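You operate a simulated robot arm through the tools that you are given. There is no shell and no other tool. Be economical: measure what you need, move in short steps, check, and stop when the job is done.

Carry out the task below with a simulated two-armed robot. There is one attempt and no reset: what you move stays moved.

JOB
Take the blue cloth panel from the middle of the long table and lay it out flat on the far end of the long table.

The check looks at the end state, three seconds after you hand in, the way a careful person would. Anything else that was tipped, shoved, dropped, spilled or broken makes it a failure. Flat cloth is picked up by pressing the open fingertips on it (5 to 10 N) and closing them slowly along it; thin cloth reads only 2 to 8 mm in the jaws.

ROBOT AND FRAMES
Two 6-joint arms with three-finger grippers on one trunk, on a base that drives. Base frame: it is fixed to the floor where the robot stands at the start and does not move with it; the origin is under the middle of the robot, x ahead of it, y to its left, z up; the surface under the hand at the start is at about z = 88. Lengths are in cm, angles in degrees, forces in N, time in s.
The left shoulder is at the start at [2.1, 17, 149.1], the right one opposite. With the tool pointing down near the work surface each hand reaches from about 34 to 62 cm from the robot's upright axis, wherever it stands, measured 20 degrees to its own side. Places, roughly: far end of the long table [100, -110, 90]. Payload 2.2 kg a hand.
Tool frame (each hand has its own): the origin (TCP) lies between the finger pads and is the grasp point; the fingertips stand 2.5 cm ahead of it; z points along the fingers, y is the line along which they close. Largest opening 10.4 cm; the body of the gripper starts 7.4 cm behind the TCP.
Orientation is that of the tool frame in the base frame, as a unit quaternion [w, x, y, z]. With the fingers straight down and closing along the base's y, the tool's x points along the base's -x, its y along +y and its z along -z.

CONTROLS
- The arms move only by the tool apply_moves. It takes "left_commands", "right_commands" or both (then of equal length, played together; a hand with none holds still); each is a list of rows, each an object (a shift or turn left out is 0, a gripper value left out holds the last) with "travel": the shift along the tool's x, y, z in cm, a list of three; "rot": the turn, a rotation vector about the tool's x, y, z in degrees, a list of three; "hand": the closure, from 0 (fully open) to 1 (shut). In form: [{"travel": [x, y, z], "rot": [ax, ay, az], "hand": hand}, ...]. A call has 1 to 8 rows; each row shifts and turns the commanded pose from where the row before left it, along the tool's axes as they then stand. Each row takes 0.2 s and may step no farther than 5 cm and 8.6 degrees from the row before; otherwise, or with a gripper value out of range, the whole call is refused. A pose out of reach is approached as far as the arm can. The call stops where the force on the tool passes 40 N (or 10 N more than at its start, if that is more) or the arm is blocked; 0.2 s more then pass. Each finger halts on what it meets, pressing with about 24 N; the grip force reading is that of the motor and also rises with nothing between the fingers. The clock runs only during rows and for 0.2 s after the last one: add rows that do not move to give the fingers time. The reply holds the time, the measured pose of the TCP, the force on the tool along the base axes, the opening and the grip force, in the units named above and with some noise, with the torque about the TCP (base axes, N m) and any sound that the robot's microphone picked up.
- Cameras (640 x 400 px; columns grow to the right, rows downward): "scene" is now at [15.81, -2.1, 138.49]; the picture's right is [-0.23, -0.97, -0.00], its down [-0.54, 0.13, -0.83] and it looks along [0.81, -0.19, -0.56] (base axes); focal length 214 px, centre (320, 200). "left" rides on the left gripper at [8.2, -0.3, -10.4] in its tool frame; the picture's right is [0.04, 1.00, 0.00], its down [-0.75, 0.03, -0.66] and it looks along [-0.66, 0.03, 0.75] (tool axes); focal length 256 px, centre (320, 200). "right" rides on the right gripper at [8.2, 0.3, -10.4] in its tool frame; the picture's right is [-0.04, 1.00, 0.00], its down [-0.75, -0.03, -0.66] and it looks along [-0.66, -0.03, 0.75] (tool axes); focal length 256 px, centre (320, 200). There is no depth. A picture from a camera that has moved, and an enlarged one, comes with that camera's place and axes in the base frame and with its lens.
- grab_frame(camera): a new picture of that camera. No time passes.
- slide_trunk(by): slides the trunk up (or, below 0, down) by that many cm; the arms and the scene camera ride with it, the base frame stays. It gives what a move gives, with no picture.
- roll_base(legs): drives the robot by 1 to 6 legs, each [ahead, left, turn to the left] in cm, cm and degrees, along the robot's own axes; the way and the turn of a leg run together, so that a leg with both is an arc; at most 150 cm and 180 degrees a leg. The arms and the cameras ride along, it lands a little off, and it stops where it bumps. It gives what a move gives.
- pan_tilt(pan, tilt): turns the head with the scene camera to pan (to the left, within 60 degrees either way) and tilt (down, from -29 to 69), counted from straight ahead of the robot. It gives what a move gives.
- close_up(camera, box): a new picture of the part [left, top, right, bottom] of that camera's present view, enlarged. No time passes.
- close_job(): hands the job in; it is judged then, once.

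Go step by step. Nothing tells you exact positions but the pictures and the camera data: compare them with the known pose of the tool, close in by small moves and look again before you grip or let go. The budget is 120 turns and 100 pictures, counting those below and the enlarged ones. Unless the task says otherwise, let go and move clear before handing in.

The tools are called after ">>>" as name(argument=value, ...) on one line, values as JSON. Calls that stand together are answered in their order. apply_moves: Moves the arms, as the interface text tells. Its arguments: {"type":"object","properties":{"left_commands":{"type":"array","items":{"type":"object","properties":{"travel":{"type":"array","items":{"type":"number"}},"rot":{"type":"array","items":{"type":"number"}},"hand":{"type":"number"}}}},"right_commands":{"type":"array","items":{"type":"object","properties":{"travel":{"type":"array","items":{"type":"number"}},"rot":{"type":"array","items":{"type":"number"}},"hand":{"type":"number"}}}}},"required":[]} The other tools are called the same way: slide_trunk (by) slides the trunk up or down; roll_base (legs) drives the base; pan_tilt (pan, tilt) turns the head that bears the scene camera; grab_frame (camera) takes a picture; close_up (camera, box) takes an enlarged picture of a part of a camera's view; close_job () hands the job in.

At the start:

```text
time_s: 0.0
left_eef_pos: [62.27, 9.57, 121.93]
left_orientation: [0.0, -0.001, 1.0, 0.0]
left_wrist_force: [-0.7, 0.9, -0.6]
left_ft_torque: [0.0, -0.02, 0.04]
left_width: 10.42
left_finger_force: 0.1
right_eef_pos: [46.29, -42.69, 112.39]
right_orientation: [0.0, -0.001, 1.0, 0.0]
right_wrist_force: [0.3, 0.3, 0.5]
right_ft_torque: [0.04, -0.01, 0.01]
right_width: 10.41
right_finger_force: 0.2
trunk travel left (down, up): [-68.3, 5.9]
robot x, y, heading: [0.4, -0.1, -0.2]
head pan, tilt: [-13.3, 33.7]
```

scene: 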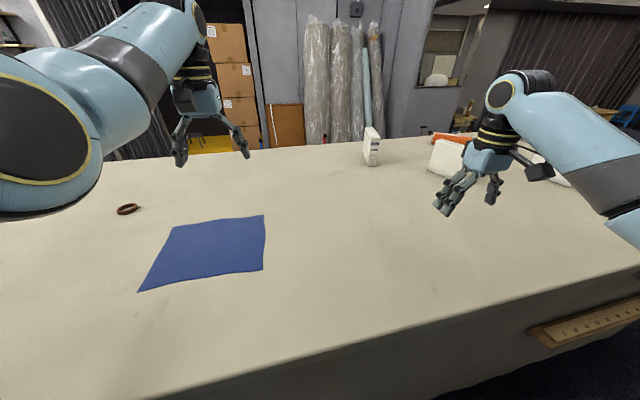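
right: 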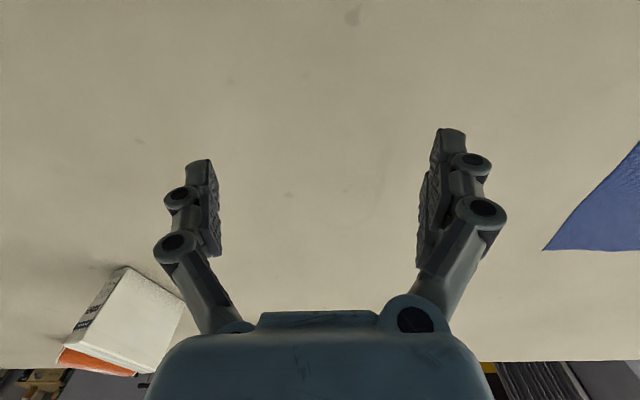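
left: 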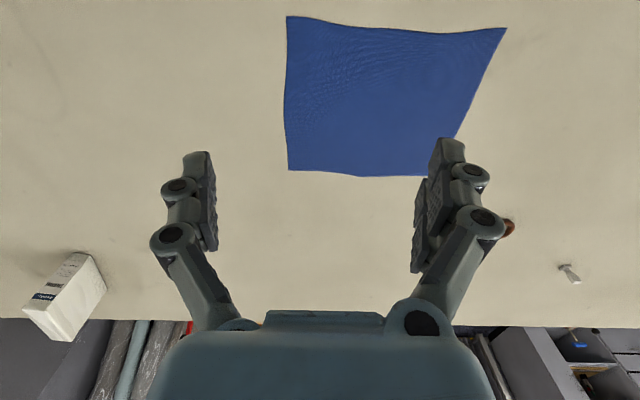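

The blue cloth lies at roughly x 58–85, y 4–36 on the table. First I look towards the far end, off to the right.

>>> pan_tilt(pan=-50, tilt=30)

>>> grab_frame(camera="scene")

```text
time_s: 1.0
left_eef_pos: [62.25, 9.49, 121.99]
left_orientation: [0.0, 0.0, 1.0, 0.0]
left_wrist_force: [-1.0, 0.0, 1.2]
left_ft_torque: [0.03, 0.0, -0.02]
left_width: 10.4
left_finger_force: 0.1
right_eef_pos: [46.3, -42.69, 112.3]
right_orientation: [0.0, 0.0, 1.0, 0.001]
right_wrist_force: [0.1, 0.7, -0.4]
right_ft_torque: [-0.01, -0.01, -0.02]
right_width: 10.41
right_finger_force: 0.1
trunk travel left (down, up): [-68.3, 5.9]
robot x, y, heading: [0.06, 0.18, -0.0]
head pan, tilt: [-50.0, 30.0]
```

```text
96 pictures are left
camera scene: at [12.99, -6.98, 139.07], right [-0.77, -0.64, 0.0], down [-0.32, 0.38, -0.87], along [0.56, -0.66, -0.5], focal length 214 px, centre (320, 200)
```

scene: 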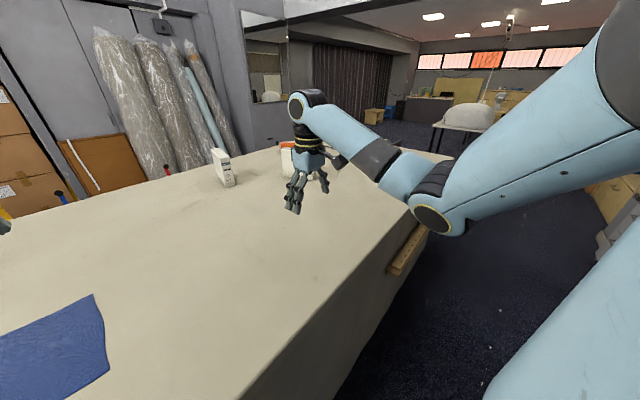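

The view of the far end is blocked by the arm, so I drive sideways to the right along the table to survey it (all hands are well above everything).

>>> roll_base(legs=[[0, -50, 0]])

>>> pan_tilt(pan=-25, tilt=32)

>>> grab_frame(camera="scene")

>>> grab_frame(camera="right")

```text
time_s: 4.0
left_eef_pos: [62.11, -40.41, 121.98]
left_orientation: [0.001, 0.0, 1.0, 0.0]
left_wrist_force: [-0.3, -0.5, -0.6]
left_ft_torque: [0.0, 0.02, -0.01]
left_width: 10.4
left_finger_force: 0.0
right_eef_pos: [46.13, -92.63, 112.18]
right_orientation: [0.0, 0.0, 1.0, 0.0]
right_wrist_force: [0.4, -0.1, -0.4]
right_ft_torque: [0.02, 0.0, 0.03]
right_width: 10.4
right_finger_force: 0.0
trunk travel left (down, up): [-68.3, 5.9]
robot x, y, heading: [-0.33, -49.94, -0.3]
head pan, tilt: [-50.0, 30.0]
```

```text
time_s: 4.9
left_eef_pos: [62.07, -40.37, 121.93]
left_orientation: [0.0, 0.0, 1.0, 0.0]
left_wrist_force: [0.5, 0.4, 0.2]
left_ft_torque: [0.02, 0.0, 0.01]
left_width: 10.41
left_finger_force: 0.0
right_eef_pos: [46.18, -92.58, 112.43]
right_orientation: [0.0, 0.001, 1.0, 0.0]
right_wrist_force: [0.9, -0.1, -0.5]
right_ft_torque: [0.0, -0.01, 0.02]
right_width: 10.4
right_finger_force: 0.1
trunk travel left (down, up): [-68.3, 5.9]
robot x, y, heading: [0.18, -50.19, 0.2]
head pan, tilt: [-25.0, 32.0]
```

```text
95 pictures are left
camera scene: at [15.25, -53.72, 138.76], right [-0.42, -0.91, 0.0], down [-0.48, 0.22, -0.85], along [0.77, -0.36, -0.53], focal length 214 px, centre (320, 200)
```

scene: 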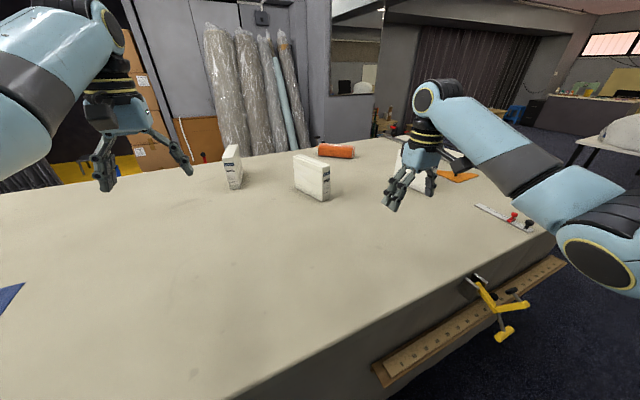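

```text
94 pictures are left
camera right: at [38.03, -92.23, 122.7], right [0.04, 1.0, 0.0], down [0.75, -0.03, 0.66], along [0.66, -0.03, -0.75], focal length 256 px, centre (320, 200)
```

right: 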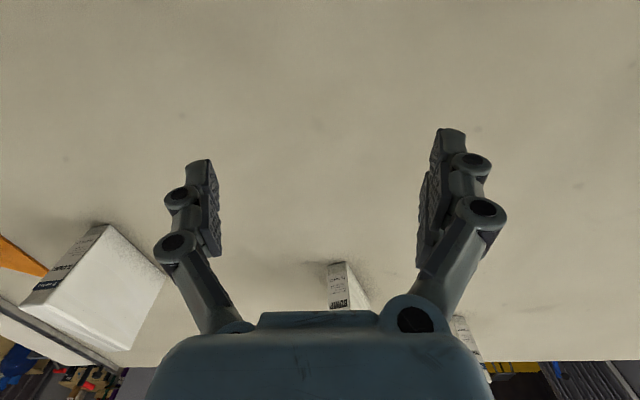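

Destination area: free slot around y −95…−130 between the boxes. A clamp and a wooden rule stick out of the table's near edge near y −110, so I check the clearance for the base.

>>> pan_tilt(pan=-40, tilt=65)

>>> grab_frame(camera="scene")

```text
time_s: 5.8
left_eef_pos: [62.14, -40.33, 121.94]
left_orientation: [0.001, 0.001, 1.0, 0.0]
left_wrist_force: [0.1, 0.3, -0.6]
left_ft_torque: [-0.02, 0.0, 0.02]
left_width: 10.4
left_finger_force: 0.0
right_eef_pos: [46.17, -92.46, 112.32]
right_orientation: [0.0, 0.0, 1.0, 0.0]
right_wrist_force: [-0.1, -0.3, 0.6]
right_ft_torque: [0.0, -0.01, -0.01]
right_width: 10.41
right_finger_force: 0.0
trunk travel left (down, up): [-68.3, 5.9]
robot x, y, heading: [0.08, -49.91, -0.1]
head pan, tilt: [-40.0, 65.0]
```

```text
93 pictures are left
camera scene: at [11.79, -53.84, 134.31], right [-0.64, -0.77, 0.0], down [-0.69, 0.58, -0.42], along [0.32, -0.27, -0.91], focal length 214 px, centre (320, 200)
```

scene: 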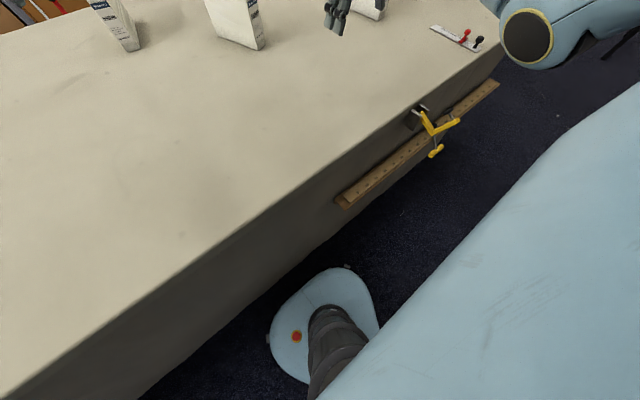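

The base has about 10 cm clearance to the table and passes beneath the clamp. I drive on to see the end of the table properly, since that decides from which side to lay the cloth.

>>> roll_base(legs=[[-3, -55, 0]])

>>> pan_tilt(pan=-15, tilt=35)

>>> grab_frame(camera="scene")

>>> grab_frame(camera="right")

>>> grab_frame(camera="left")

```text
time_s: 9.0
left_eef_pos: [59.14, -94.88, 121.97]
left_orientation: [0.0, -0.002, 1.0, 0.0]
left_wrist_force: [-0.4, 0.2, -0.8]
left_ft_torque: [0.0, -0.04, -0.02]
left_width: 10.39
left_finger_force: 0.0
right_eef_pos: [43.5, -147.2, 112.23]
right_orientation: [0.0, -0.002, 1.0, -0.001]
right_wrist_force: [0.2, 0.3, 0.0]
right_ft_torque: [0.0, 0.04, -0.01]
right_width: 10.41
right_finger_force: 0.1
trunk travel left (down, up): [-68.3, 5.9]
robot x, y, heading: [-3.23, -104.98, 0.5]
head pan, tilt: [-40.0, 65.0]
```

```text
time_s: 9.9
left_eef_pos: [59.23, -94.82, 121.86]
left_orientation: [0.0, -0.003, 1.0, 0.0]
left_wrist_force: [0.1, 0.0, 0.0]
left_ft_torque: [0.01, 0.0, 0.02]
left_width: 10.38
left_finger_force: 0.1
right_eef_pos: [43.55, -147.21, 112.3]
right_orientation: [0.0, -0.003, 1.0, 0.0]
right_wrist_force: [1.2, -0.1, -1.0]
right_ft_torque: [-0.01, 0.0, 0.02]
right_width: 10.39
right_finger_force: 0.0
trunk travel left (down, up): [-68.3, 5.9]
robot x, y, heading: [-2.94, -105.06, 0.2]
head pan, tilt: [-15.0, 35.0]
```

```text
92 pictures are left
camera scene: at [12.75, -107.02, 138.28], right [-0.25, -0.97, 0.0], down [-0.56, 0.15, -0.82], along [0.79, -0.21, -0.57], focal length 214 px, centre (320, 200)
```

scene: 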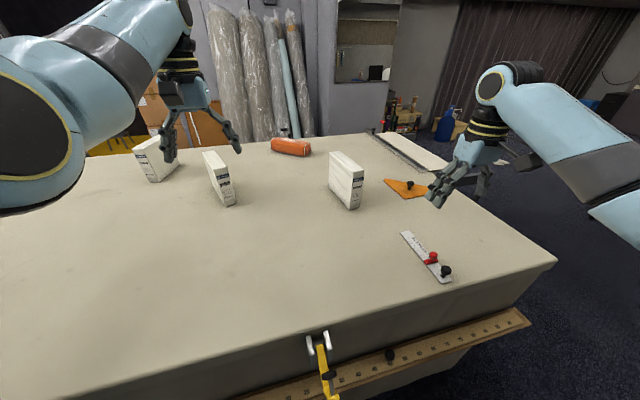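

```text
91 pictures are left
camera right: at [35.39, -146.89, 122.7], right [0.03, 1.0, 0.0], down [0.75, -0.03, 0.66], along [0.66, -0.02, -0.75], focal length 256 px, centre (320, 200)
```

right: 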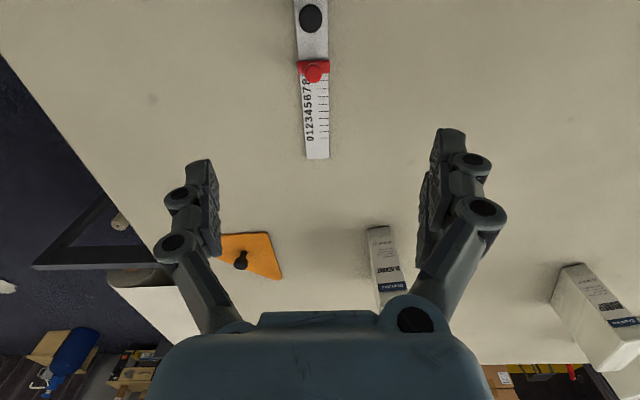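

```text
90 pictures are left
camera left: at [51.0, -95.2, 132.33], right [-0.05, 1.0, 0.0], down [0.75, 0.03, 0.66], along [0.66, 0.03, -0.75], focal length 256 px, centre (320, 200)
```

left: 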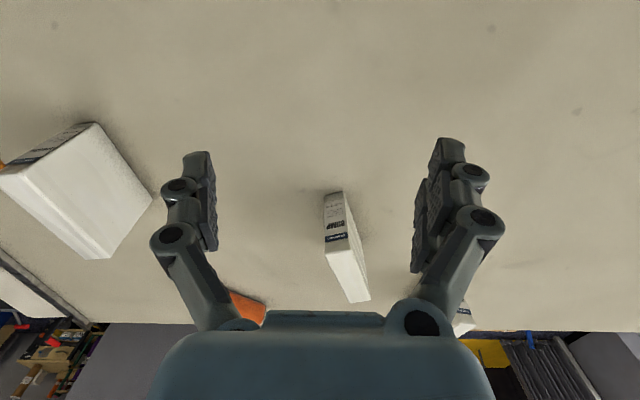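

The table ends near y −184; the free slot between the two boxes is y −131…−90, and it is best served from the near side. I go back to the cloth, centring the robot on it at y≈20 and slightly closer to the table.

>>> roll_base(legs=[[0, 125.3, 0], [7, 0, 0]])

>>> pan_tilt(pan=0, tilt=45)

>>> grab_frame(camera="scene")

>>> grab_frame(camera="left")

>>> grab_frame(camera="right")

```text
time_s: 17.0
left_eef_pos: [65.4, 32.32, 121.79]
left_orientation: [-0.001, -0.004, 1.0, -0.001]
left_wrist_force: [0.7, 0.5, 0.0]
left_ft_torque: [0.0, 0.05, 0.01]
left_width: 10.42
left_finger_force: 0.0
right_eef_pos: [49.85, -20.0, 112.23]
right_orientation: [0.0, -0.005, 1.0, 0.001]
right_wrist_force: [0.7, 0.3, -0.3]
right_ft_torque: [-0.03, 0.07, 0.01]
right_width: 10.39
right_finger_force: 0.0
trunk travel left (down, up): [-68.3, 5.9]
robot x, y, heading: [3.49, 22.37, 0.4]
head pan, tilt: [-15.0, 35.0]
```

```text
time_s: 17.7
left_eef_pos: [65.25, 32.45, 121.9]
left_orientation: [0.0, -0.005, 1.0, 0.0]
left_wrist_force: [-0.9, -0.5, 0.2]
left_ft_torque: [-0.01, -0.01, -0.03]
left_width: 10.4
left_finger_force: 0.1
right_eef_pos: [49.63, -19.96, 112.35]
right_orientation: [-0.001, -0.004, 1.0, 0.0]
right_wrist_force: [0.3, -1.0, 0.4]
right_ft_torque: [-0.03, -0.01, 0.0]
right_width: 10.38
right_finger_force: 0.0
trunk travel left (down, up): [-68.3, 5.9]
robot x, y, heading: [3.02, 22.16, 0.5]
head pan, tilt: [0.0, 45.0]
```

```text
89 pictures are left
camera scene: at [18.44, 22.33, 136.82], right [0.01, -1.0, 0.0], down [-0.71, -0.01, -0.71], along [0.71, 0.01, -0.71], focal length 214 px, centre (320, 200)
```

scene: 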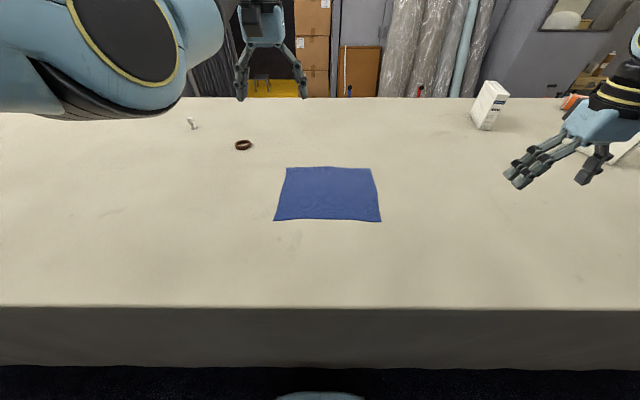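

```text
88 pictures are left
camera left: at [57.03, 32.0, 132.35], right [-0.05, 1.0, 0.0], down [0.75, 0.04, 0.66], along [0.66, 0.03, -0.75], focal length 256 px, centre (320, 200)
```

left: 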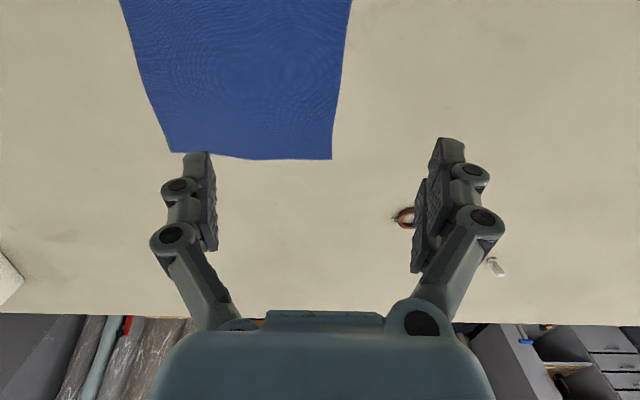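

```text
87 pictures are left
camera right: at [41.61, -19.74, 122.7], right [0.03, 1.0, 0.0], down [0.75, -0.02, 0.66], along [0.66, -0.02, -0.75], focal length 256 px, centre (320, 200)
```

right: 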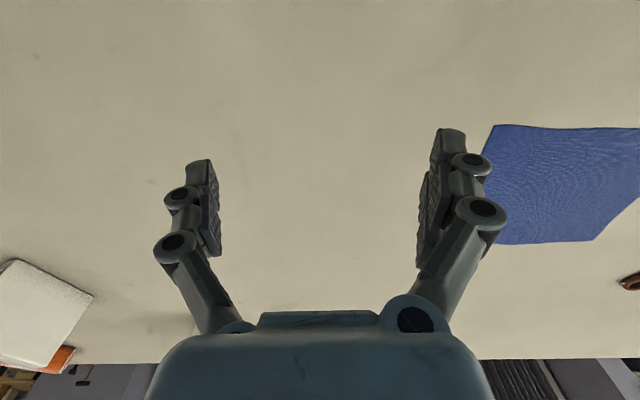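

Cloth measured again: x 58.5–84.5, y 4.7–36.2. I bring both hands above its near corners with half-open fingers.

>>> apply_moves(left_commands=[{"travel": [0.68, 0.02, 3.56], "hand": 0.55}, {"travel": [0.68, 0.02, 3.56]}, {"travel": [0.68, 0.02, 3.56]}, {"travel": [0.68, 0.02, 3.56]}, {"travel": [0.68, 0.02, 3.56]}, {"travel": [0.68, 0.02, 3.56]}, {"travel": [0.68, 0.02, 3.56]}], right_commands=[{"travel": [-1.55, 4.02, 2.2], "hand": 0.55}, {"travel": [-1.55, 4.02, 2.2]}, {"travel": [-1.55, 4.02, 2.2]}, {"travel": [-1.55, 4.02, 2.2]}, {"travel": [-1.55, 4.02, 2.2]}, {"travel": [-1.55, 4.02, 2.2]}, {"travel": [-1.55, 4.02, 2.2]}])

>>> grab_frame(camera="left")

>>> grab_frame(camera="right")

```text
time_s: 19.3
left_eef_pos: [60.55, 32.59, 97.01]
left_orientation: [0.0, -0.005, 1.0, -0.001]
left_wrist_force: [0.2, 0.0, -0.1]
left_ft_torque: [-0.03, 0.0, -0.01]
left_width: 4.67
left_finger_force: 0.1
right_eef_pos: [60.4, 8.43, 96.79]
right_orientation: [0.0, -0.004, 1.0, -0.001]
right_wrist_force: [0.1, 0.1, -1.0]
right_ft_torque: [-0.01, -0.02, -0.01]
right_width: 4.68
right_finger_force: 0.0
trunk travel left (down, up): [-68.3, 5.9]
robot x, y, heading: [2.94, 22.16, 0.5]
head pan, tilt: [0.0, 45.0]
```

```text
86 pictures are left
camera left: at [52.44, 32.21, 107.45], right [-0.05, 1.0, 0.0], down [0.75, 0.04, 0.66], along [0.66, 0.03, -0.75], focal length 256 px, centre (320, 200)
```

left: 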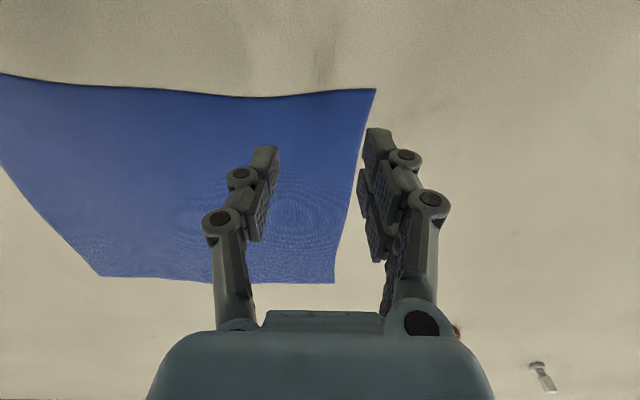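

```text
85 pictures are left
camera right: at [52.32, 8.6, 107.23], right [0.03, 1.0, 0.0], down [0.75, -0.02, 0.66], along [0.66, -0.02, -0.75], focal length 256 px, centre (320, 200)
```

right: 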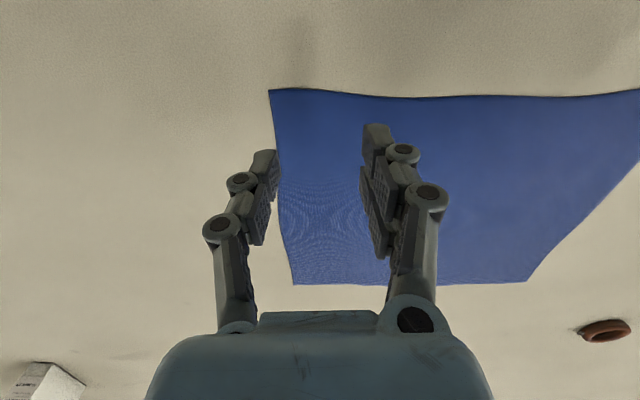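

Corners confirmed at [58.5, 36.5] and [58.5, 4.8]. I shift slightly inward and descend to just above the cloth.

>>> apply_moves(left_commands=[{"travel": [0, -0.6, 1.5], "hand": 0.64}, {"travel": [0, 0, 2]}, {"travel": [0, 0, 1.7]}, {"travel": [0, 0, 0.5]}], right_commands=[{"travel": [0, 0.6, 1.5], "hand": 0.64}, {"travel": [0, 0, 2]}, {"travel": [0, 0, 1.6]}, {"travel": [0, 0, 0.4]}])

```text
time_s: 20.3
left_eef_pos: [59.12, 32.62, 92.02]
left_orientation: [-0.001, -0.005, 1.0, 0.0]
left_wrist_force: [1.4, -0.1, -0.3]
left_ft_torque: [-0.02, 0.03, 0.0]
left_width: 3.72
left_finger_force: 0.1
left hand out of reach, approached as far as the arm can: row 2, 3
right_eef_pos: [59.88, 8.75, 91.64]
right_orientation: [-0.001, -0.004, 1.0, 0.001]
right_wrist_force: [0.3, -0.2, -0.4]
right_ft_torque: [-0.01, 0.04, -0.01]
right_width: 3.74
right_finger_force: 0.1
right hand out of reach, approached as far as the arm can: row 3
trunk travel left (down, up): [-68.3, 5.9]
robot x, y, heading: [3.31, 21.8, 0.4]
head pan, tilt: [0.0, 45.0]
```

The arms are at their reach limit at this trunk height. I raise the hands 20 cm and lower the trunk 20 cm to gain reach.

>>> apply_moves(left_commands=[{"travel": [0, 0, -4.5]}, {"travel": [0, 0, -4.5]}, {"travel": [0, 0, -4.5]}, {"travel": [0, 0, -4.5]}, {"travel": [0, 0, -4.5]}], right_commands=[{"travel": [0, 0, -4.5]}, {"travel": [0, 0, -4.5]}, {"travel": [0, 0, -4.5]}, {"travel": [0, 0, -4.5]}, {"travel": [0, 0, -4.5]}])

>>> slide_trunk(by=-20)

>>> grab_frame(camera="scene")

```text
time_s: 21.5
left_eef_pos: [59.35, 33.06, 114.53]
left_orientation: [-0.001, -0.007, 1.0, 0.003]
left_wrist_force: [0.1, 0.1, -0.3]
left_ft_torque: [0.02, 0.01, 0.02]
left_width: 3.76
left_finger_force: 0.2
right_eef_pos: [67.99, 10.27, 110.59]
right_orientation: [-0.002, -0.005, 1.0, 0.0]
right_wrist_force: [-0.3, -0.1, -0.3]
right_ft_torque: [-0.01, -0.03, -0.01]
right_width: 3.75
right_finger_force: 0.0
right hand out of reach, approached as far as the arm can: row 1, 2, 3, 4, 5
trunk travel left (down, up): [-68.3, 5.9]
robot x, y, heading: [3.26, 21.76, 0.7]
head pan, tilt: [0.0, 45.0]
```

```text
time_s: 23.6
left_eef_pos: [59.25, 33.75, 94.37]
left_orientation: [-0.001, -0.011, 1.0, 0.005]
left_wrist_force: [0.2, 0.0, 0.1]
left_ft_torque: [0.01, 0.02, -0.01]
left_width: 3.72
left_finger_force: 0.1
right_eef_pos: [68.69, 10.57, 90.53]
right_orientation: [0.001, -0.005, 1.0, 0.002]
right_wrist_force: [0.1, 2.9, 19.2]
right_ft_torque: [0.06, 0.08, 0.02]
right_width: 1.39
right_finger_force: 5.0
trunk travel left (down, up): [-48.3, 25.9]
robot x, y, heading: [3.17, 21.83, 0.5]
head pan, tilt: [0.0, 45.0]
stopped: the force on the tool passed its limit at 48 N (the readings are from after the stop); the commanded pose is now the measured one
```

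```text
84 pictures are left
camera scene: at [18.58, 22.42, 116.71], right [0.01, -1.0, 0.0], down [-0.71, -0.01, -0.71], along [0.71, 0.01, -0.71], focal length 214 px, centre (320, 200)
```

scene: 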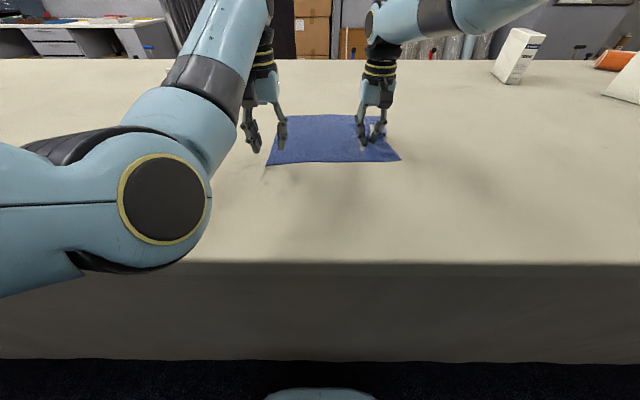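

The right hand drifted forward and came down onto the cloth. I lift it gently a little and look.

>>> apply_moves(right_commands=[{"travel": [0, 0, -0.5], "hand": 0.64}, {"travel": [0, 0, -2]}, {"travel": [0, 0, -2]}, {}])

>>> grab_frame(camera="right")

>>> grab_frame(camera="left")

```text
time_s: 24.6
left_eef_pos: [59.32, 33.51, 94.36]
left_orientation: [-0.001, -0.01, 1.0, 0.007]
left_wrist_force: [0.5, 1.0, 0.6]
left_ft_torque: [-0.02, 0.04, 0.0]
left_width: 3.75
left_finger_force: 0.2
right_eef_pos: [69.47, 10.67, 94.42]
right_orientation: [-0.003, -0.005, 1.0, 0.0]
right_wrist_force: [0.0, -0.7, -0.2]
right_ft_torque: [0.0, 0.03, 0.0]
right_width: 3.71
right_finger_force: 0.1
right hand out of reach, approached as far as the arm can: row 2, 3
trunk travel left (down, up): [-48.3, 25.9]
robot x, y, heading: [3.19, 22.35, 0.4]
head pan, tilt: [0.0, 45.0]
```

```text
83 pictures are left
camera right: at [61.34, 10.82, 104.91], right [0.03, 1.0, 0.0], down [0.76, -0.02, 0.65], along [0.65, -0.02, -0.76], focal length 256 px, centre (320, 200)
```

right: 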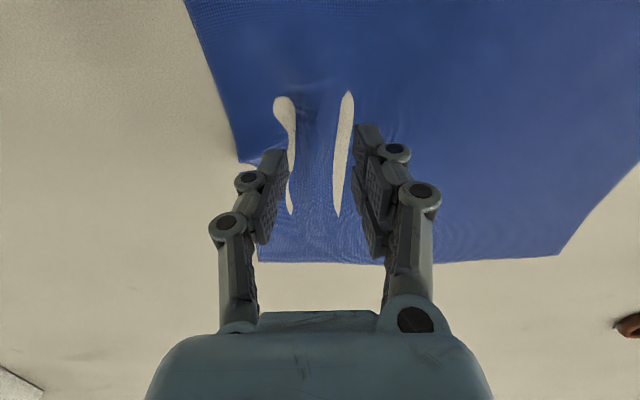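

```text
82 pictures are left
camera left: at [51.15, 32.95, 104.77], right [-0.06, 1.0, 0.01], down [0.75, 0.04, 0.66], along [0.65, 0.05, -0.76], focal length 256 px, centre (320, 200)
```

left: 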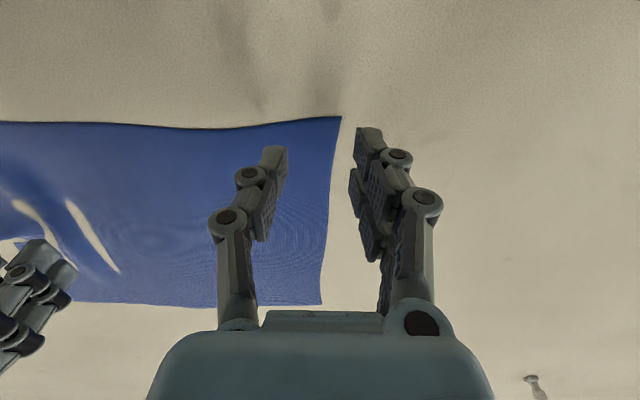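

The right fingertips left a small ridge in the cloth. I bring the right hand back to the near edge, where reach is comfortable.

>>> apply_moves(right_commands=[{"travel": [1.5, 0, -1]}, {"travel": [2.5, 0, 0]}, {"travel": [2.5, 0, 0]}, {"travel": [2, 0, 0]}, {}])

>>> grab_frame(camera="right")

>>> grab_frame(camera="scene")

```text
time_s: 25.8
left_eef_pos: [59.24, 33.46, 94.27]
left_orientation: [-0.002, -0.009, 1.0, 0.006]
left_wrist_force: [0.4, -0.8, -0.2]
left_ft_torque: [-0.02, -0.01, 0.01]
left_width: 3.74
left_finger_force: 0.2
right_eef_pos: [68.9, 11.81, 93.69]
right_orientation: [-0.003, -0.004, 1.0, 0.0]
right_wrist_force: [-0.2, -0.3, 0.7]
right_ft_torque: [-0.04, 0.01, 0.02]
right_width: 3.77
right_finger_force: 0.0
right hand out of reach, approached as far as the arm can: row 1, 2, 3, 4
trunk travel left (down, up): [-48.3, 25.9]
robot x, y, heading: [3.19, 22.18, 0.1]
head pan, tilt: [0.0, 45.0]
```

```text
81 pictures are left
camera right: at [60.93, 12.09, 104.13], right [0.03, 1.0, 0.0], down [0.76, -0.02, 0.65], along [0.65, -0.02, -0.76], focal length 256 px, centre (320, 200)
```

right: 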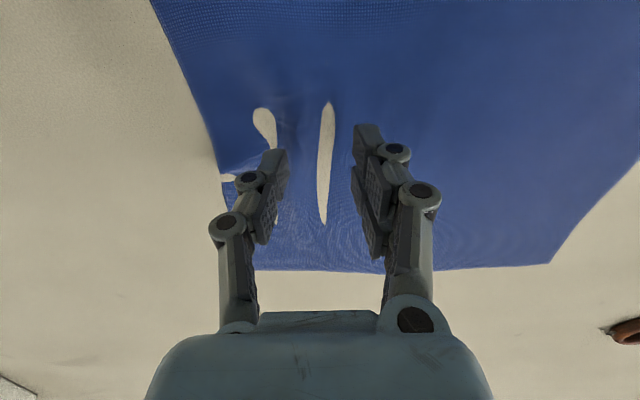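

```text
80 pictures are left
camera scene: at [18.63, 22.37, 116.69], right [0.01, -1.0, 0.0], down [-0.71, -0.01, -0.71], along [0.71, 0.01, -0.71], focal length 214 px, centre (320, 200)
```

scene: 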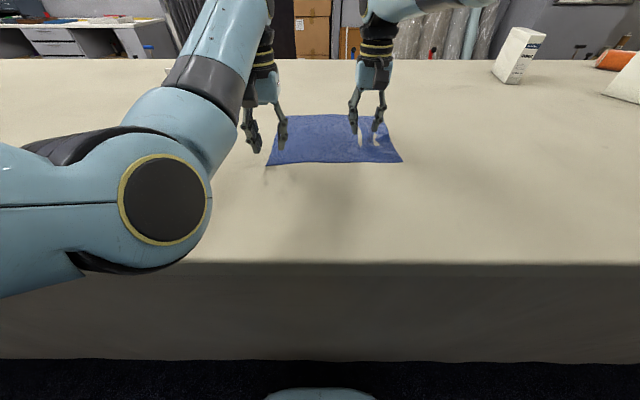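

The right arm appears stuck near a joint limit when reaching inward; I move it outward and up to free it.

>>> apply_moves(right_commands=[{"travel": [0, -3, -2]}, {"travel": [0, -3, -2]}, {"travel": [0, -3, -2]}, {"travel": [0, -3, -2]}, {"travel": [0, -3, -2]}, {}])

>>> grab_frame(camera="scene")

```text
time_s: 27.2
left_eef_pos: [59.21, 33.58, 94.34]
left_orientation: [-0.002, -0.009, 1.0, 0.007]
left_wrist_force: [0.5, 0.1, 0.6]
left_ft_torque: [-0.02, 0.02, 0.03]
left_width: 3.76
left_finger_force: 0.0
right_eef_pos: [71.95, -2.91, 103.18]
right_orientation: [-0.004, -0.004, 1.0, 0.0]
right_wrist_force: [-0.3, 0.2, 0.7]
right_ft_torque: [0.0, -0.01, 0.01]
right_width: 3.72
right_finger_force: 0.1
right hand out of reach, approached as far as the arm can: row 1, 2, 3, 4
trunk travel left (down, up): [-48.3, 25.9]
robot x, y, heading: [3.2, 22.51, 0.5]
head pan, tilt: [0.0, 45.0]
```

```text
79 pictures are left
camera scene: at [18.65, 22.4, 116.69], right [0.01, -1.0, 0.0], down [-0.71, -0.01, -0.71], along [0.71, 0.01, -0.71], focal length 214 px, centre (320, 200)
```

scene: 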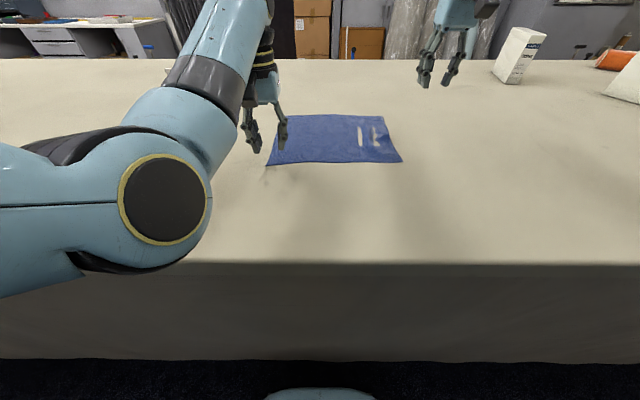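

Now it is free again. I try drawing the right hand back in x out here.

>>> apply_moves(right_commands=[{"travel": [3, 0, 0]}, {"travel": [3, 0, 0]}, {"travel": [3, 0, 0]}, {"travel": [3, 0, 0]}, {}])

>>> pan_tilt(pan=-25, tilt=25)

>>> grab_frame(camera="scene")

```text
time_s: 28.4
left_eef_pos: [59.26, 33.56, 94.44]
left_orientation: [-0.001, -0.01, 1.0, 0.006]
left_wrist_force: [-0.5, 0.9, -1.2]
left_ft_torque: [0.0, 0.0, 0.02]
left_width: 3.74
left_finger_force: 0.0
right_eef_pos: [71.85, -2.93, 103.24]
right_orientation: [-0.003, -0.005, 1.0, 0.0]
right_wrist_force: [0.0, 0.7, 0.9]
right_ft_torque: [0.0, 0.01, -0.01]
right_width: 3.75
right_finger_force: 0.0
right hand out of reach, approached as far as the arm can: row 1, 2, 3, 4
trunk travel left (down, up): [-48.3, 25.9]
robot x, y, heading: [3.13, 22.31, 0.6]
head pan, tilt: [0.0, 45.0]
```

```text
time_s: 29.3
left_eef_pos: [59.36, 33.46, 94.28]
left_orientation: [0.0, -0.009, 1.0, 0.007]
left_wrist_force: [0.7, 0.1, 0.0]
left_ft_torque: [-0.02, -0.02, 0.02]
left_width: 3.7
left_finger_force: 0.1
right_eef_pos: [71.74, -2.93, 103.29]
right_orientation: [-0.004, -0.005, 1.0, 0.0]
right_wrist_force: [0.2, 0.5, 0.0]
right_ft_torque: [0.02, -0.02, 0.0]
right_width: 3.72
right_finger_force: 0.0
trunk travel left (down, up): [-48.3, 25.9]
robot x, y, heading: [2.9, 22.12, 0.5]
head pan, tilt: [-25.0, 25.0]
```

```text
78 pictures are left
camera scene: at [18.89, 18.47, 119.74], right [-0.41, -0.91, 0.0], down [-0.39, 0.18, -0.91], along [0.82, -0.38, -0.42], focal length 214 px, centre (320, 200)
```

scene: 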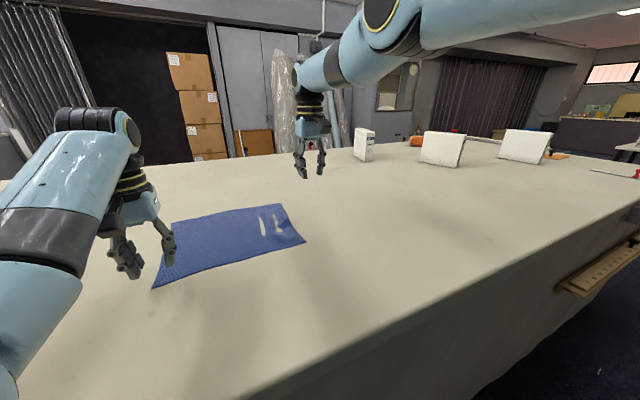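

I look at the right arm's posture to understand the limit.

>>> pan_tilt(pan=-45, tilt=-20)

>>> grab_frame(camera="scene")

>>> pan_tilt(pan=45, tilt=10)

>>> grab_frame(camera="scene")

```text
time_s: 30.4
left_eef_pos: [59.16, 33.49, 94.37]
left_orientation: [0.0, -0.009, 1.0, 0.006]
left_wrist_force: [0.7, 1.0, 0.1]
left_ft_torque: [0.01, 0.02, 0.05]
left_width: 3.71
left_finger_force: 0.0
right_eef_pos: [71.8, -2.91, 103.14]
right_orientation: [-0.004, -0.004, 1.0, 0.0]
right_wrist_force: [0.0, 0.0, -0.1]
right_ft_torque: [0.02, -0.05, -0.01]
right_width: 3.74
right_finger_force: 0.0
trunk travel left (down, up): [-48.3, 25.9]
robot x, y, heading: [3.35, 22.38, 0.6]
head pan, tilt: [-45.0, -20.0]
```

```text
77 pictures are left
camera scene: at [15.94, 16.95, 126.71], right [-0.7, -0.71, 0.0], down [0.24, -0.24, -0.94], along [0.67, -0.66, 0.34], focal length 214 px, centre (320, 200)
```

scene: 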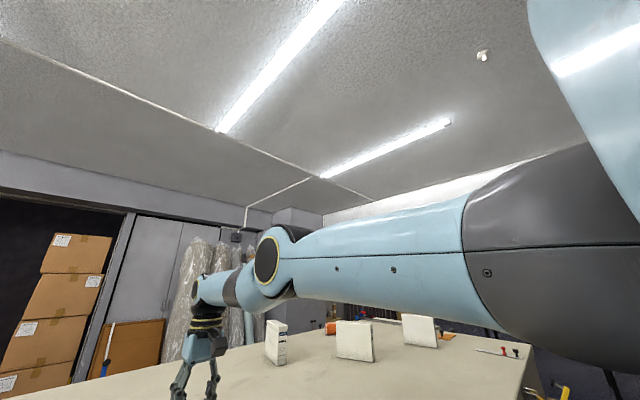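

```text
time_s: 32.1
left_eef_pos: [59.3, 33.55, 94.41]
left_orientation: [-0.001, -0.01, 1.0, 0.005]
left_wrist_force: [0.3, 0.6, 0.0]
left_ft_torque: [0.03, 0.04, 0.0]
left_width: 3.74
left_finger_force: 0.1
right_eef_pos: [71.83, -2.97, 103.11]
right_orientation: [-0.004, -0.004, 1.0, 0.0]
right_wrist_force: [0.1, 0.1, 0.0]
right_ft_torque: [-0.01, -0.01, -0.04]
right_width: 3.73
right_finger_force: 0.1
trunk travel left (down, up): [-48.3, 25.9]
robot x, y, heading: [3.22, 22.24, 0.4]
head pan, tilt: [45.0, 10.0]
```

```text
76 pictures are left
camera scene: at [17.03, 28.91, 122.19], right [0.71, -0.7, 0.0], down [-0.12, -0.12, -0.98], along [0.69, 0.7, -0.17], focal length 214 px, centre (320, 200)
```

scene: 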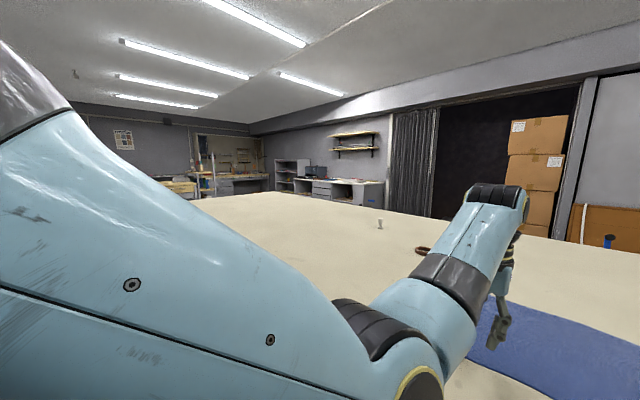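

The right arm is fully stretched (singular), which explains why it won't retract. I try to bend it out with small mixed retract-and-raise steps.

>>> apply_moves(right_commands=[{"travel": [0.1, 0, 0]}, {"travel": [0.2, 0, -0.2]}, {"travel": [0.3, 0, 0]}, {"travel": [0.5, 0, -1]}, {"travel": [1, 0, -2]}, {"travel": [1, 0, 1]}, {"travel": [2, 0, 0]}, {"travel": [3, 0, 0]}])

```text
time_s: 33.9
left_eef_pos: [59.3, 33.58, 94.35]
left_orientation: [-0.001, -0.009, 1.0, 0.006]
left_wrist_force: [-0.2, 0.5, -0.6]
left_ft_torque: [-0.02, 0.0, 0.03]
left_width: 3.73
left_finger_force: 0.1
right_eef_pos: [72.0, -3.09, 105.32]
right_orientation: [-0.003, -0.004, 1.0, -0.001]
right_wrist_force: [0.7, 1.0, -0.3]
right_ft_torque: [-0.02, -0.01, -0.03]
right_width: 3.71
right_finger_force: 0.0
right hand out of reach, approached as far as the arm can: row 2, 3, 4, 5, 6, 7, 8
trunk travel left (down, up): [-48.3, 25.9]
robot x, y, heading: [3.36, 22.03, 0.4]
head pan, tilt: [45.0, 10.0]
```

Still stretched. I try larger, varied steps away from anything, including wrist tilts, to break the singular posture.

>>> apply_moves(right_commands=[{"travel": [0, 0, -5]}, {"travel": [3, 0, -4]}, {"travel": [3, -4, 0]}, {"travel": [3, 0, 0], "rot": [0, 8, 0]}, {"travel": [3, 0, 0], "rot": [0, -8, 0]}, {"travel": [4, 0, 0], "rot": [0, -8, 0]}, {"travel": [4, 0, 0], "rot": [0, 8, 0]}, {"travel": [5, 0, 0]}])

```text
time_s: 35.7
left_eef_pos: [59.28, 33.59, 94.3]
left_orientation: [-0.001, -0.01, 1.0, 0.005]
left_wrist_force: [0.2, -0.1, -0.7]
left_ft_torque: [-0.03, -0.03, 0.0]
left_width: 3.76
left_finger_force: 0.0
right_eef_pos: [70.94, -9.07, 116.88]
right_orientation: [-0.005, -0.003, 1.0, 0.001]
right_wrist_force: [-0.8, -0.3, 0.8]
right_ft_torque: [0.0, 0.02, 0.02]
right_width: 3.75
right_finger_force: 0.0
right hand out of reach, approached as far as the arm can: row 2, 3, 5, 6, 7, 8
trunk travel left (down, up): [-48.3, 25.9]
robot x, y, heading: [3.0, 22.19, 0.7]
head pan, tilt: [45.0, 10.0]
```

I try over-stretching outward and sweeping, then retracting, to bring the elbow across to the proper side.

>>> apply_moves(right_commands=[{"travel": [-5, 0, 0]}, {"travel": [-5, 0, 0]}, {"travel": [-3, 0, -4]}, {"travel": [-3, 0, -4]}, {"travel": [-3, 0, 4]}, {"travel": [3, 0, -4]}, {"travel": [4, 0, -3]}, {"travel": [5, 0, 0]}])

>>> pan_tilt(pan=-50, tilt=0)

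>>> grab_frame(camera="scene")

```text
time_s: 37.5
left_eef_pos: [59.36, 33.62, 94.42]
left_orientation: [-0.001, -0.01, 1.0, 0.006]
left_wrist_force: [-0.4, -0.5, -0.1]
left_ft_torque: [0.01, -0.01, 0.02]
left_width: 3.74
left_finger_force: 0.0
right_eef_pos: [68.77, -8.12, 127.61]
right_orientation: [-0.004, -0.005, 1.0, 0.0]
right_wrist_force: [0.3, 0.4, 0.5]
right_ft_torque: [-0.03, -0.04, 0.01]
right_width: 3.73
right_finger_force: 0.1
right hand out of reach, approached as far as the arm can: row 1, 2, 3, 4, 5, 6, 7, 8
trunk travel left (down, up): [-48.3, 25.9]
robot x, y, heading: [3.04, 21.76, 0.5]
head pan, tilt: [45.0, 10.0]
```

```text
time_s: 39.2
left_eef_pos: [59.26, 33.52, 94.39]
left_orientation: [-0.001, -0.009, 1.0, 0.007]
left_wrist_force: [-0.3, 0.5, -0.7]
left_ft_torque: [0.02, 0.0, 0.01]
left_width: 3.72
left_finger_force: 0.1
right_eef_pos: [68.82, -8.03, 127.59]
right_orientation: [-0.004, -0.004, 1.0, 0.0]
right_wrist_force: [0.1, 0.7, 0.3]
right_ft_torque: [0.0, -0.02, -0.02]
right_width: 3.72
right_finger_force: 0.1
trunk travel left (down, up): [-48.3, 25.9]
robot x, y, heading: [3.32, 22.45, 0.2]
head pan, tilt: [-50.0, 0.0]
```

```text
75 pictures are left
camera scene: at [16.35, 15.44, 123.79], right [-0.76, -0.65, 0.0], down [0.0, 0.0, -1.0], along [0.65, -0.76, 0.0], focal length 214 px, centre (320, 200)
```

scene: 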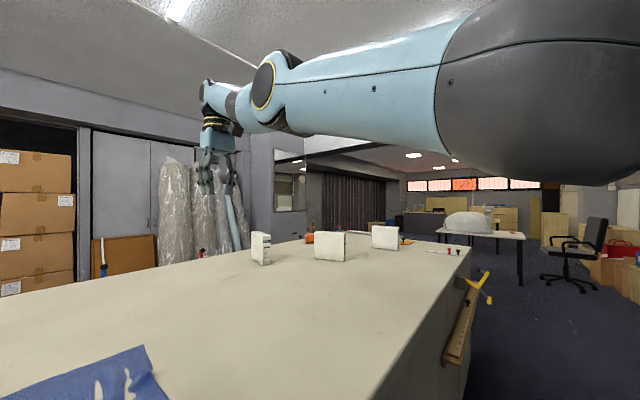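

I try the opposite tangential direction: sweep down with inward drift, staying well above the table.

>>> apply_moves(right_commands=[{"travel": [0, 0, 3]}, {"travel": [0, 0, 4.5]}, {"travel": [1, 0, 4.5]}, {"travel": [2, 0, 4]}, {"travel": [3, 0, 3]}, {"travel": [3, 0, 0]}, {"travel": [3, 0, 0]}])

```text
time_s: 40.8
left_eef_pos: [59.35, 33.42, 94.29]
left_orientation: [-0.002, -0.009, 1.0, 0.007]
left_wrist_force: [-0.7, 0.8, 0.2]
left_ft_torque: [0.0, -0.03, 0.01]
left_width: 3.72
left_finger_force: 0.0
right_eef_pos: [67.42, -9.59, 105.72]
right_orientation: [-0.002, -0.005, 1.0, 0.001]
right_wrist_force: [0.6, -0.3, -0.2]
right_ft_torque: [0.0, 0.0, -0.04]
right_width: 3.73
right_finger_force: 0.0
right hand out of reach, approached as far as the arm can: row 1, 2, 3, 4, 5, 6, 7
trunk travel left (down, up): [-48.3, 25.9]
robot x, y, heading: [3.5, 22.55, 0.5]
head pan, tilt: [-50.0, 0.0]
```

The hand did come inward about 4 cm, so this direction works. I continue.

>>> apply_moves(right_commands=[{"travel": [1, 0, 0]}, {"travel": [2, 0, 0]}, {"travel": [3, 0, 0]}, {"travel": [3, 0, 0]}])

>>> grab_frame(camera="scene")

```text
time_s: 41.8
left_eef_pos: [59.32, 33.44, 94.39]
left_orientation: [-0.001, -0.01, 1.0, 0.006]
left_wrist_force: [0.7, -0.1, 0.3]
left_ft_torque: [0.0, -0.01, -0.01]
left_width: 3.72
left_finger_force: 0.1
right_eef_pos: [65.49, -10.68, 102.14]
right_orientation: [-0.002, -0.005, 1.0, 0.001]
right_wrist_force: [0.9, 0.0, 0.1]
right_ft_torque: [0.02, -0.01, 0.02]
right_width: 3.75
right_finger_force: 0.0
right hand out of reach, approached as far as the arm can: row 1, 2, 3, 4
trunk travel left (down, up): [-48.3, 25.9]
robot x, y, heading: [3.23, 22.1, 0.6]
head pan, tilt: [-50.0, 0.0]
```

```text
74 pictures are left
camera scene: at [16.34, 15.41, 123.79], right [-0.76, -0.65, 0.0], down [0.0, 0.0, -1.0], along [0.65, -0.76, 0.0], focal length 214 px, centre (320, 200)
```

scene: 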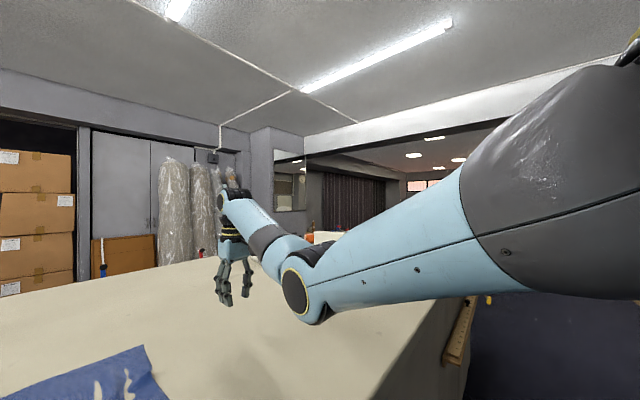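

The right elbow is back on its original (lower) side. I retract and raise a bit.

>>> apply_moves(right_commands=[{"travel": [1, 0, -1]}, {"travel": [1.5, 0, -1]}, {"travel": [1.5, 0, -1]}, {"travel": [1.5, 0, 0]}])

```text
time_s: 42.8
left_eef_pos: [59.26, 33.62, 94.34]
left_orientation: [-0.001, -0.01, 1.0, 0.006]
left_wrist_force: [0.3, 0.6, -0.1]
left_ft_torque: [0.02, -0.01, -0.01]
left_width: 3.76
left_finger_force: 0.0
right_eef_pos: [65.37, -11.47, 101.84]
right_orientation: [-0.001, -0.004, 1.0, 0.0]
right_wrist_force: [0.0, -0.7, -0.9]
right_ft_torque: [0.01, 0.0, 0.0]
right_width: 3.74
right_finger_force: 0.1
right hand out of reach, approached as far as the arm can: row 1, 2, 3, 4
trunk travel left (down, up): [-48.3, 25.9]
robot x, y, heading: [3.13, 22.21, 0.7]
head pan, tilt: [-50.0, 0.0]
```

Possibly the wrist pitch is the limit. I test tilting the right fingers outward and raising.

>>> apply_moves(right_commands=[{"rot": [0, -6, 0]}, {"rot": [0, -6, 0]}, {"travel": [0, 0, -2]}, {"travel": [2, 0, 0]}, {"travel": [2, 0, 0]}, {"travel": [2, 0, 0]}])

>>> grab_frame(camera="scene")

```text
time_s: 44.2
left_eef_pos: [59.18, 33.47, 94.43]
left_orientation: [-0.001, -0.01, 1.0, 0.007]
left_wrist_force: [0.4, -0.1, -0.5]
left_ft_torque: [0.0, -0.03, -0.03]
left_width: 3.75
left_finger_force: 0.0
right_eef_pos: [60.41, -12.19, 101.23]
right_orientation: [0.104, -0.005, 0.995, 0.002]
right_wrist_force: [-0.7, 1.2, 0.1]
right_ft_torque: [0.02, -0.02, 0.01]
right_width: 3.76
right_finger_force: 0.0
right hand out of reach, approached as far as the arm can: row 5, 6
trunk travel left (down, up): [-48.3, 25.9]
robot x, y, heading: [3.06, 22.24, 0.6]
head pan, tilt: [-50.0, 0.0]
```

```text
73 pictures are left
camera scene: at [16.3, 15.4, 123.79], right [-0.76, -0.65, 0.0], down [0.0, 0.0, -1.0], along [0.65, -0.76, 0.0], focal length 214 px, centre (320, 200)
```

scene: 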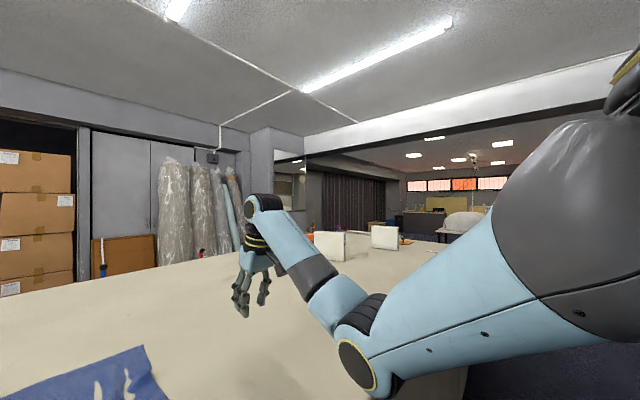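

Confirmed: wrist pitch limits elbow-down postures when the trunk is low. So I return the trunk to its original height and instead drive the base closer to the table (base front is about 9 cm clear).

>>> slide_trunk(by=20)

>>> apply_moves(right_commands=[{"travel": [2, 0, 0]}, {"travel": [2, 0, 0]}, {"travel": [1, 0, 0], "rot": [0, 4, 0]}, {"rot": [0, 4, 0]}, {"rot": [0, 4, 0]}], left_commands=[{"travel": [2, 0, 0]}, {"travel": [2, 0, 0]}, {"travel": [2, 0, 0]}, {}, {}])

>>> roll_base(legs=[[6, -2, 0]])

```text
time_s: 46.4
left_eef_pos: [59.2, 33.3, 114.27]
left_orientation: [-0.002, -0.008, 1.0, 0.006]
left_wrist_force: [-0.1, 0.0, 0.0]
left_ft_torque: [0.0, 0.0, -0.01]
left_width: 3.73
left_finger_force: 0.0
right_eef_pos: [60.55, -12.22, 121.12]
right_orientation: [0.101, -0.004, 0.995, 0.001]
right_wrist_force: [0.1, 0.8, 0.1]
right_ft_torque: [0.01, -0.04, 0.01]
right_width: 3.78
right_finger_force: 0.0
trunk travel left (down, up): [-68.3, 5.9]
robot x, y, heading: [2.86, 22.27, 0.3]
head pan, tilt: [-50.0, 0.0]
```

```text
time_s: 47.8
left_eef_pos: [55.84, 38.72, 113.33]
left_orientation: [0.015, -0.038, 0.998, 0.051]
left_wrist_force: [0.0, -0.1, 0.0]
left_ft_torque: [-0.03, 0.0, -0.03]
left_width: 3.75
left_finger_force: 0.1
left hand out of reach, approached as far as the arm can: row 2, 3
right_eef_pos: [58.95, -14.16, 115.33]
right_orientation: [-0.003, -0.005, 1.0, 0.001]
right_wrist_force: [-0.3, -0.1, 0.1]
right_ft_torque: [0.02, -0.01, -0.03]
right_width: 3.76
right_finger_force: 0.3
right hand out of reach, approached as far as the arm can: row 1, 2, 3, 4, 5
trunk travel left (down, up): [-68.3, 5.9]
robot x, y, heading: [3.48, 22.21, 0.5]
head pan, tilt: [-50.0, 0.0]
stopped in row 5 (left hand): the arm was blocked; the commanded pose is now the measured one
```

```text
time_s: 48.8
left_eef_pos: [60.32, 37.54, 113.35]
left_orientation: [0.014, -0.042, 0.998, 0.052]
left_wrist_force: [-0.9, 0.0, -0.5]
left_ft_torque: [0.0, 0.02, 0.03]
left_width: 3.73
left_finger_force: 0.0
right_eef_pos: [63.61, -15.3, 115.08]
right_orientation: [-0.004, -0.008, 1.0, 0.0]
right_wrist_force: [0.3, 0.4, -0.6]
right_ft_torque: [0.01, 0.01, -0.02]
right_width: 3.74
right_finger_force: 0.2
trunk travel left (down, up): [-68.3, 5.9]
robot x, y, heading: [7.63, 20.82, 0.9]
head pan, tilt: [-50.0, 0.0]
stopped in leg 1: the robot was blocked; the commanded pose is now the measured one
```

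The left arm and then the base reported being blocked; I look at what is touching.

>>> pan_tilt(pan=40, tilt=50)

>>> grab_frame(camera="scene")

>>> pan_tilt(pan=0, tilt=65)

>>> grab_frame(camera="scene")

```text
time_s: 50.5
left_eef_pos: [60.11, 37.63, 113.47]
left_orientation: [0.014, -0.042, 0.998, 0.05]
left_wrist_force: [-0.2, 0.4, -0.6]
left_ft_torque: [0.02, 0.0, -0.02]
left_width: 3.74
left_finger_force: 0.1
right_eef_pos: [63.39, -15.25, 115.34]
right_orientation: [-0.004, -0.008, 1.0, 0.001]
right_wrist_force: [0.4, 0.3, -1.3]
right_ft_torque: [-0.03, -0.01, 0.01]
right_width: 3.72
right_finger_force: 0.0
trunk travel left (down, up): [-68.3, 5.9]
robot x, y, heading: [7.16, 20.69, 0.9]
head pan, tilt: [40.0, 50.0]
```

```text
72 pictures are left
camera scene: at [20.34, 25.81, 136.16], right [0.65, -0.76, 0.0], down [-0.58, -0.5, -0.64], along [0.49, 0.42, -0.77], focal length 214 px, centre (320, 200)
```

scene: 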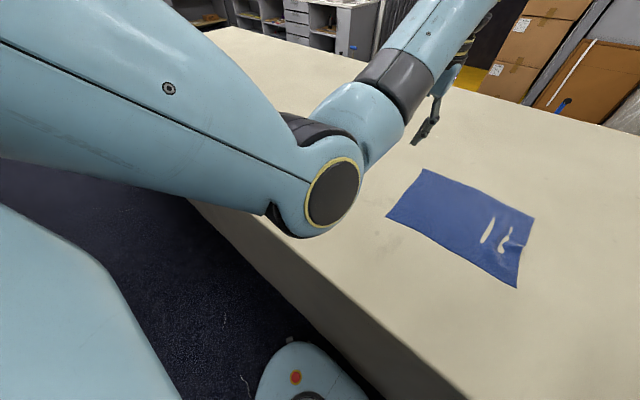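

```text
time_s: 51.6
left_eef_pos: [60.02, 37.59, 113.44]
left_orientation: [0.015, -0.041, 0.998, 0.051]
left_wrist_force: [-0.2, -0.5, 0.4]
left_ft_torque: [-0.01, 0.04, -0.01]
left_width: 3.74
left_finger_force: 0.0
right_eef_pos: [63.39, -15.27, 115.24]
right_orientation: [-0.002, -0.008, 1.0, 0.0]
right_wrist_force: [-0.2, 0.2, -0.2]
right_ft_torque: [0.01, 0.01, 0.01]
right_width: 3.74
right_finger_force: 0.1
trunk travel left (down, up): [-68.3, 5.9]
robot x, y, heading: [7.4, 20.76, 0.9]
head pan, tilt: [0.0, 65.0]
```

```text
71 pictures are left
camera scene: at [20.6, 20.87, 134.35], right [0.02, -1.0, 0.0], down [-0.91, -0.01, -0.42], along [0.42, 0.01, -0.91], focal length 214 px, centre (320, 200)
```

scene: 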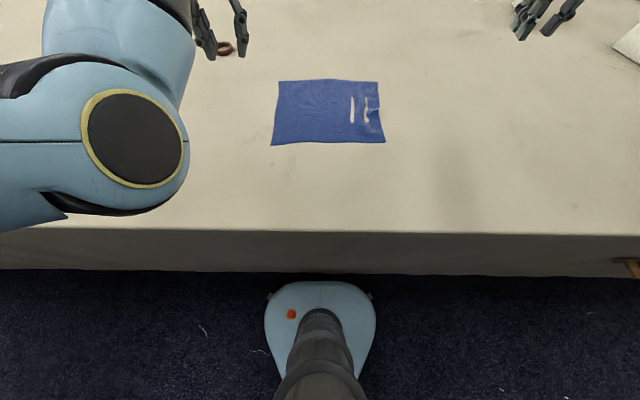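

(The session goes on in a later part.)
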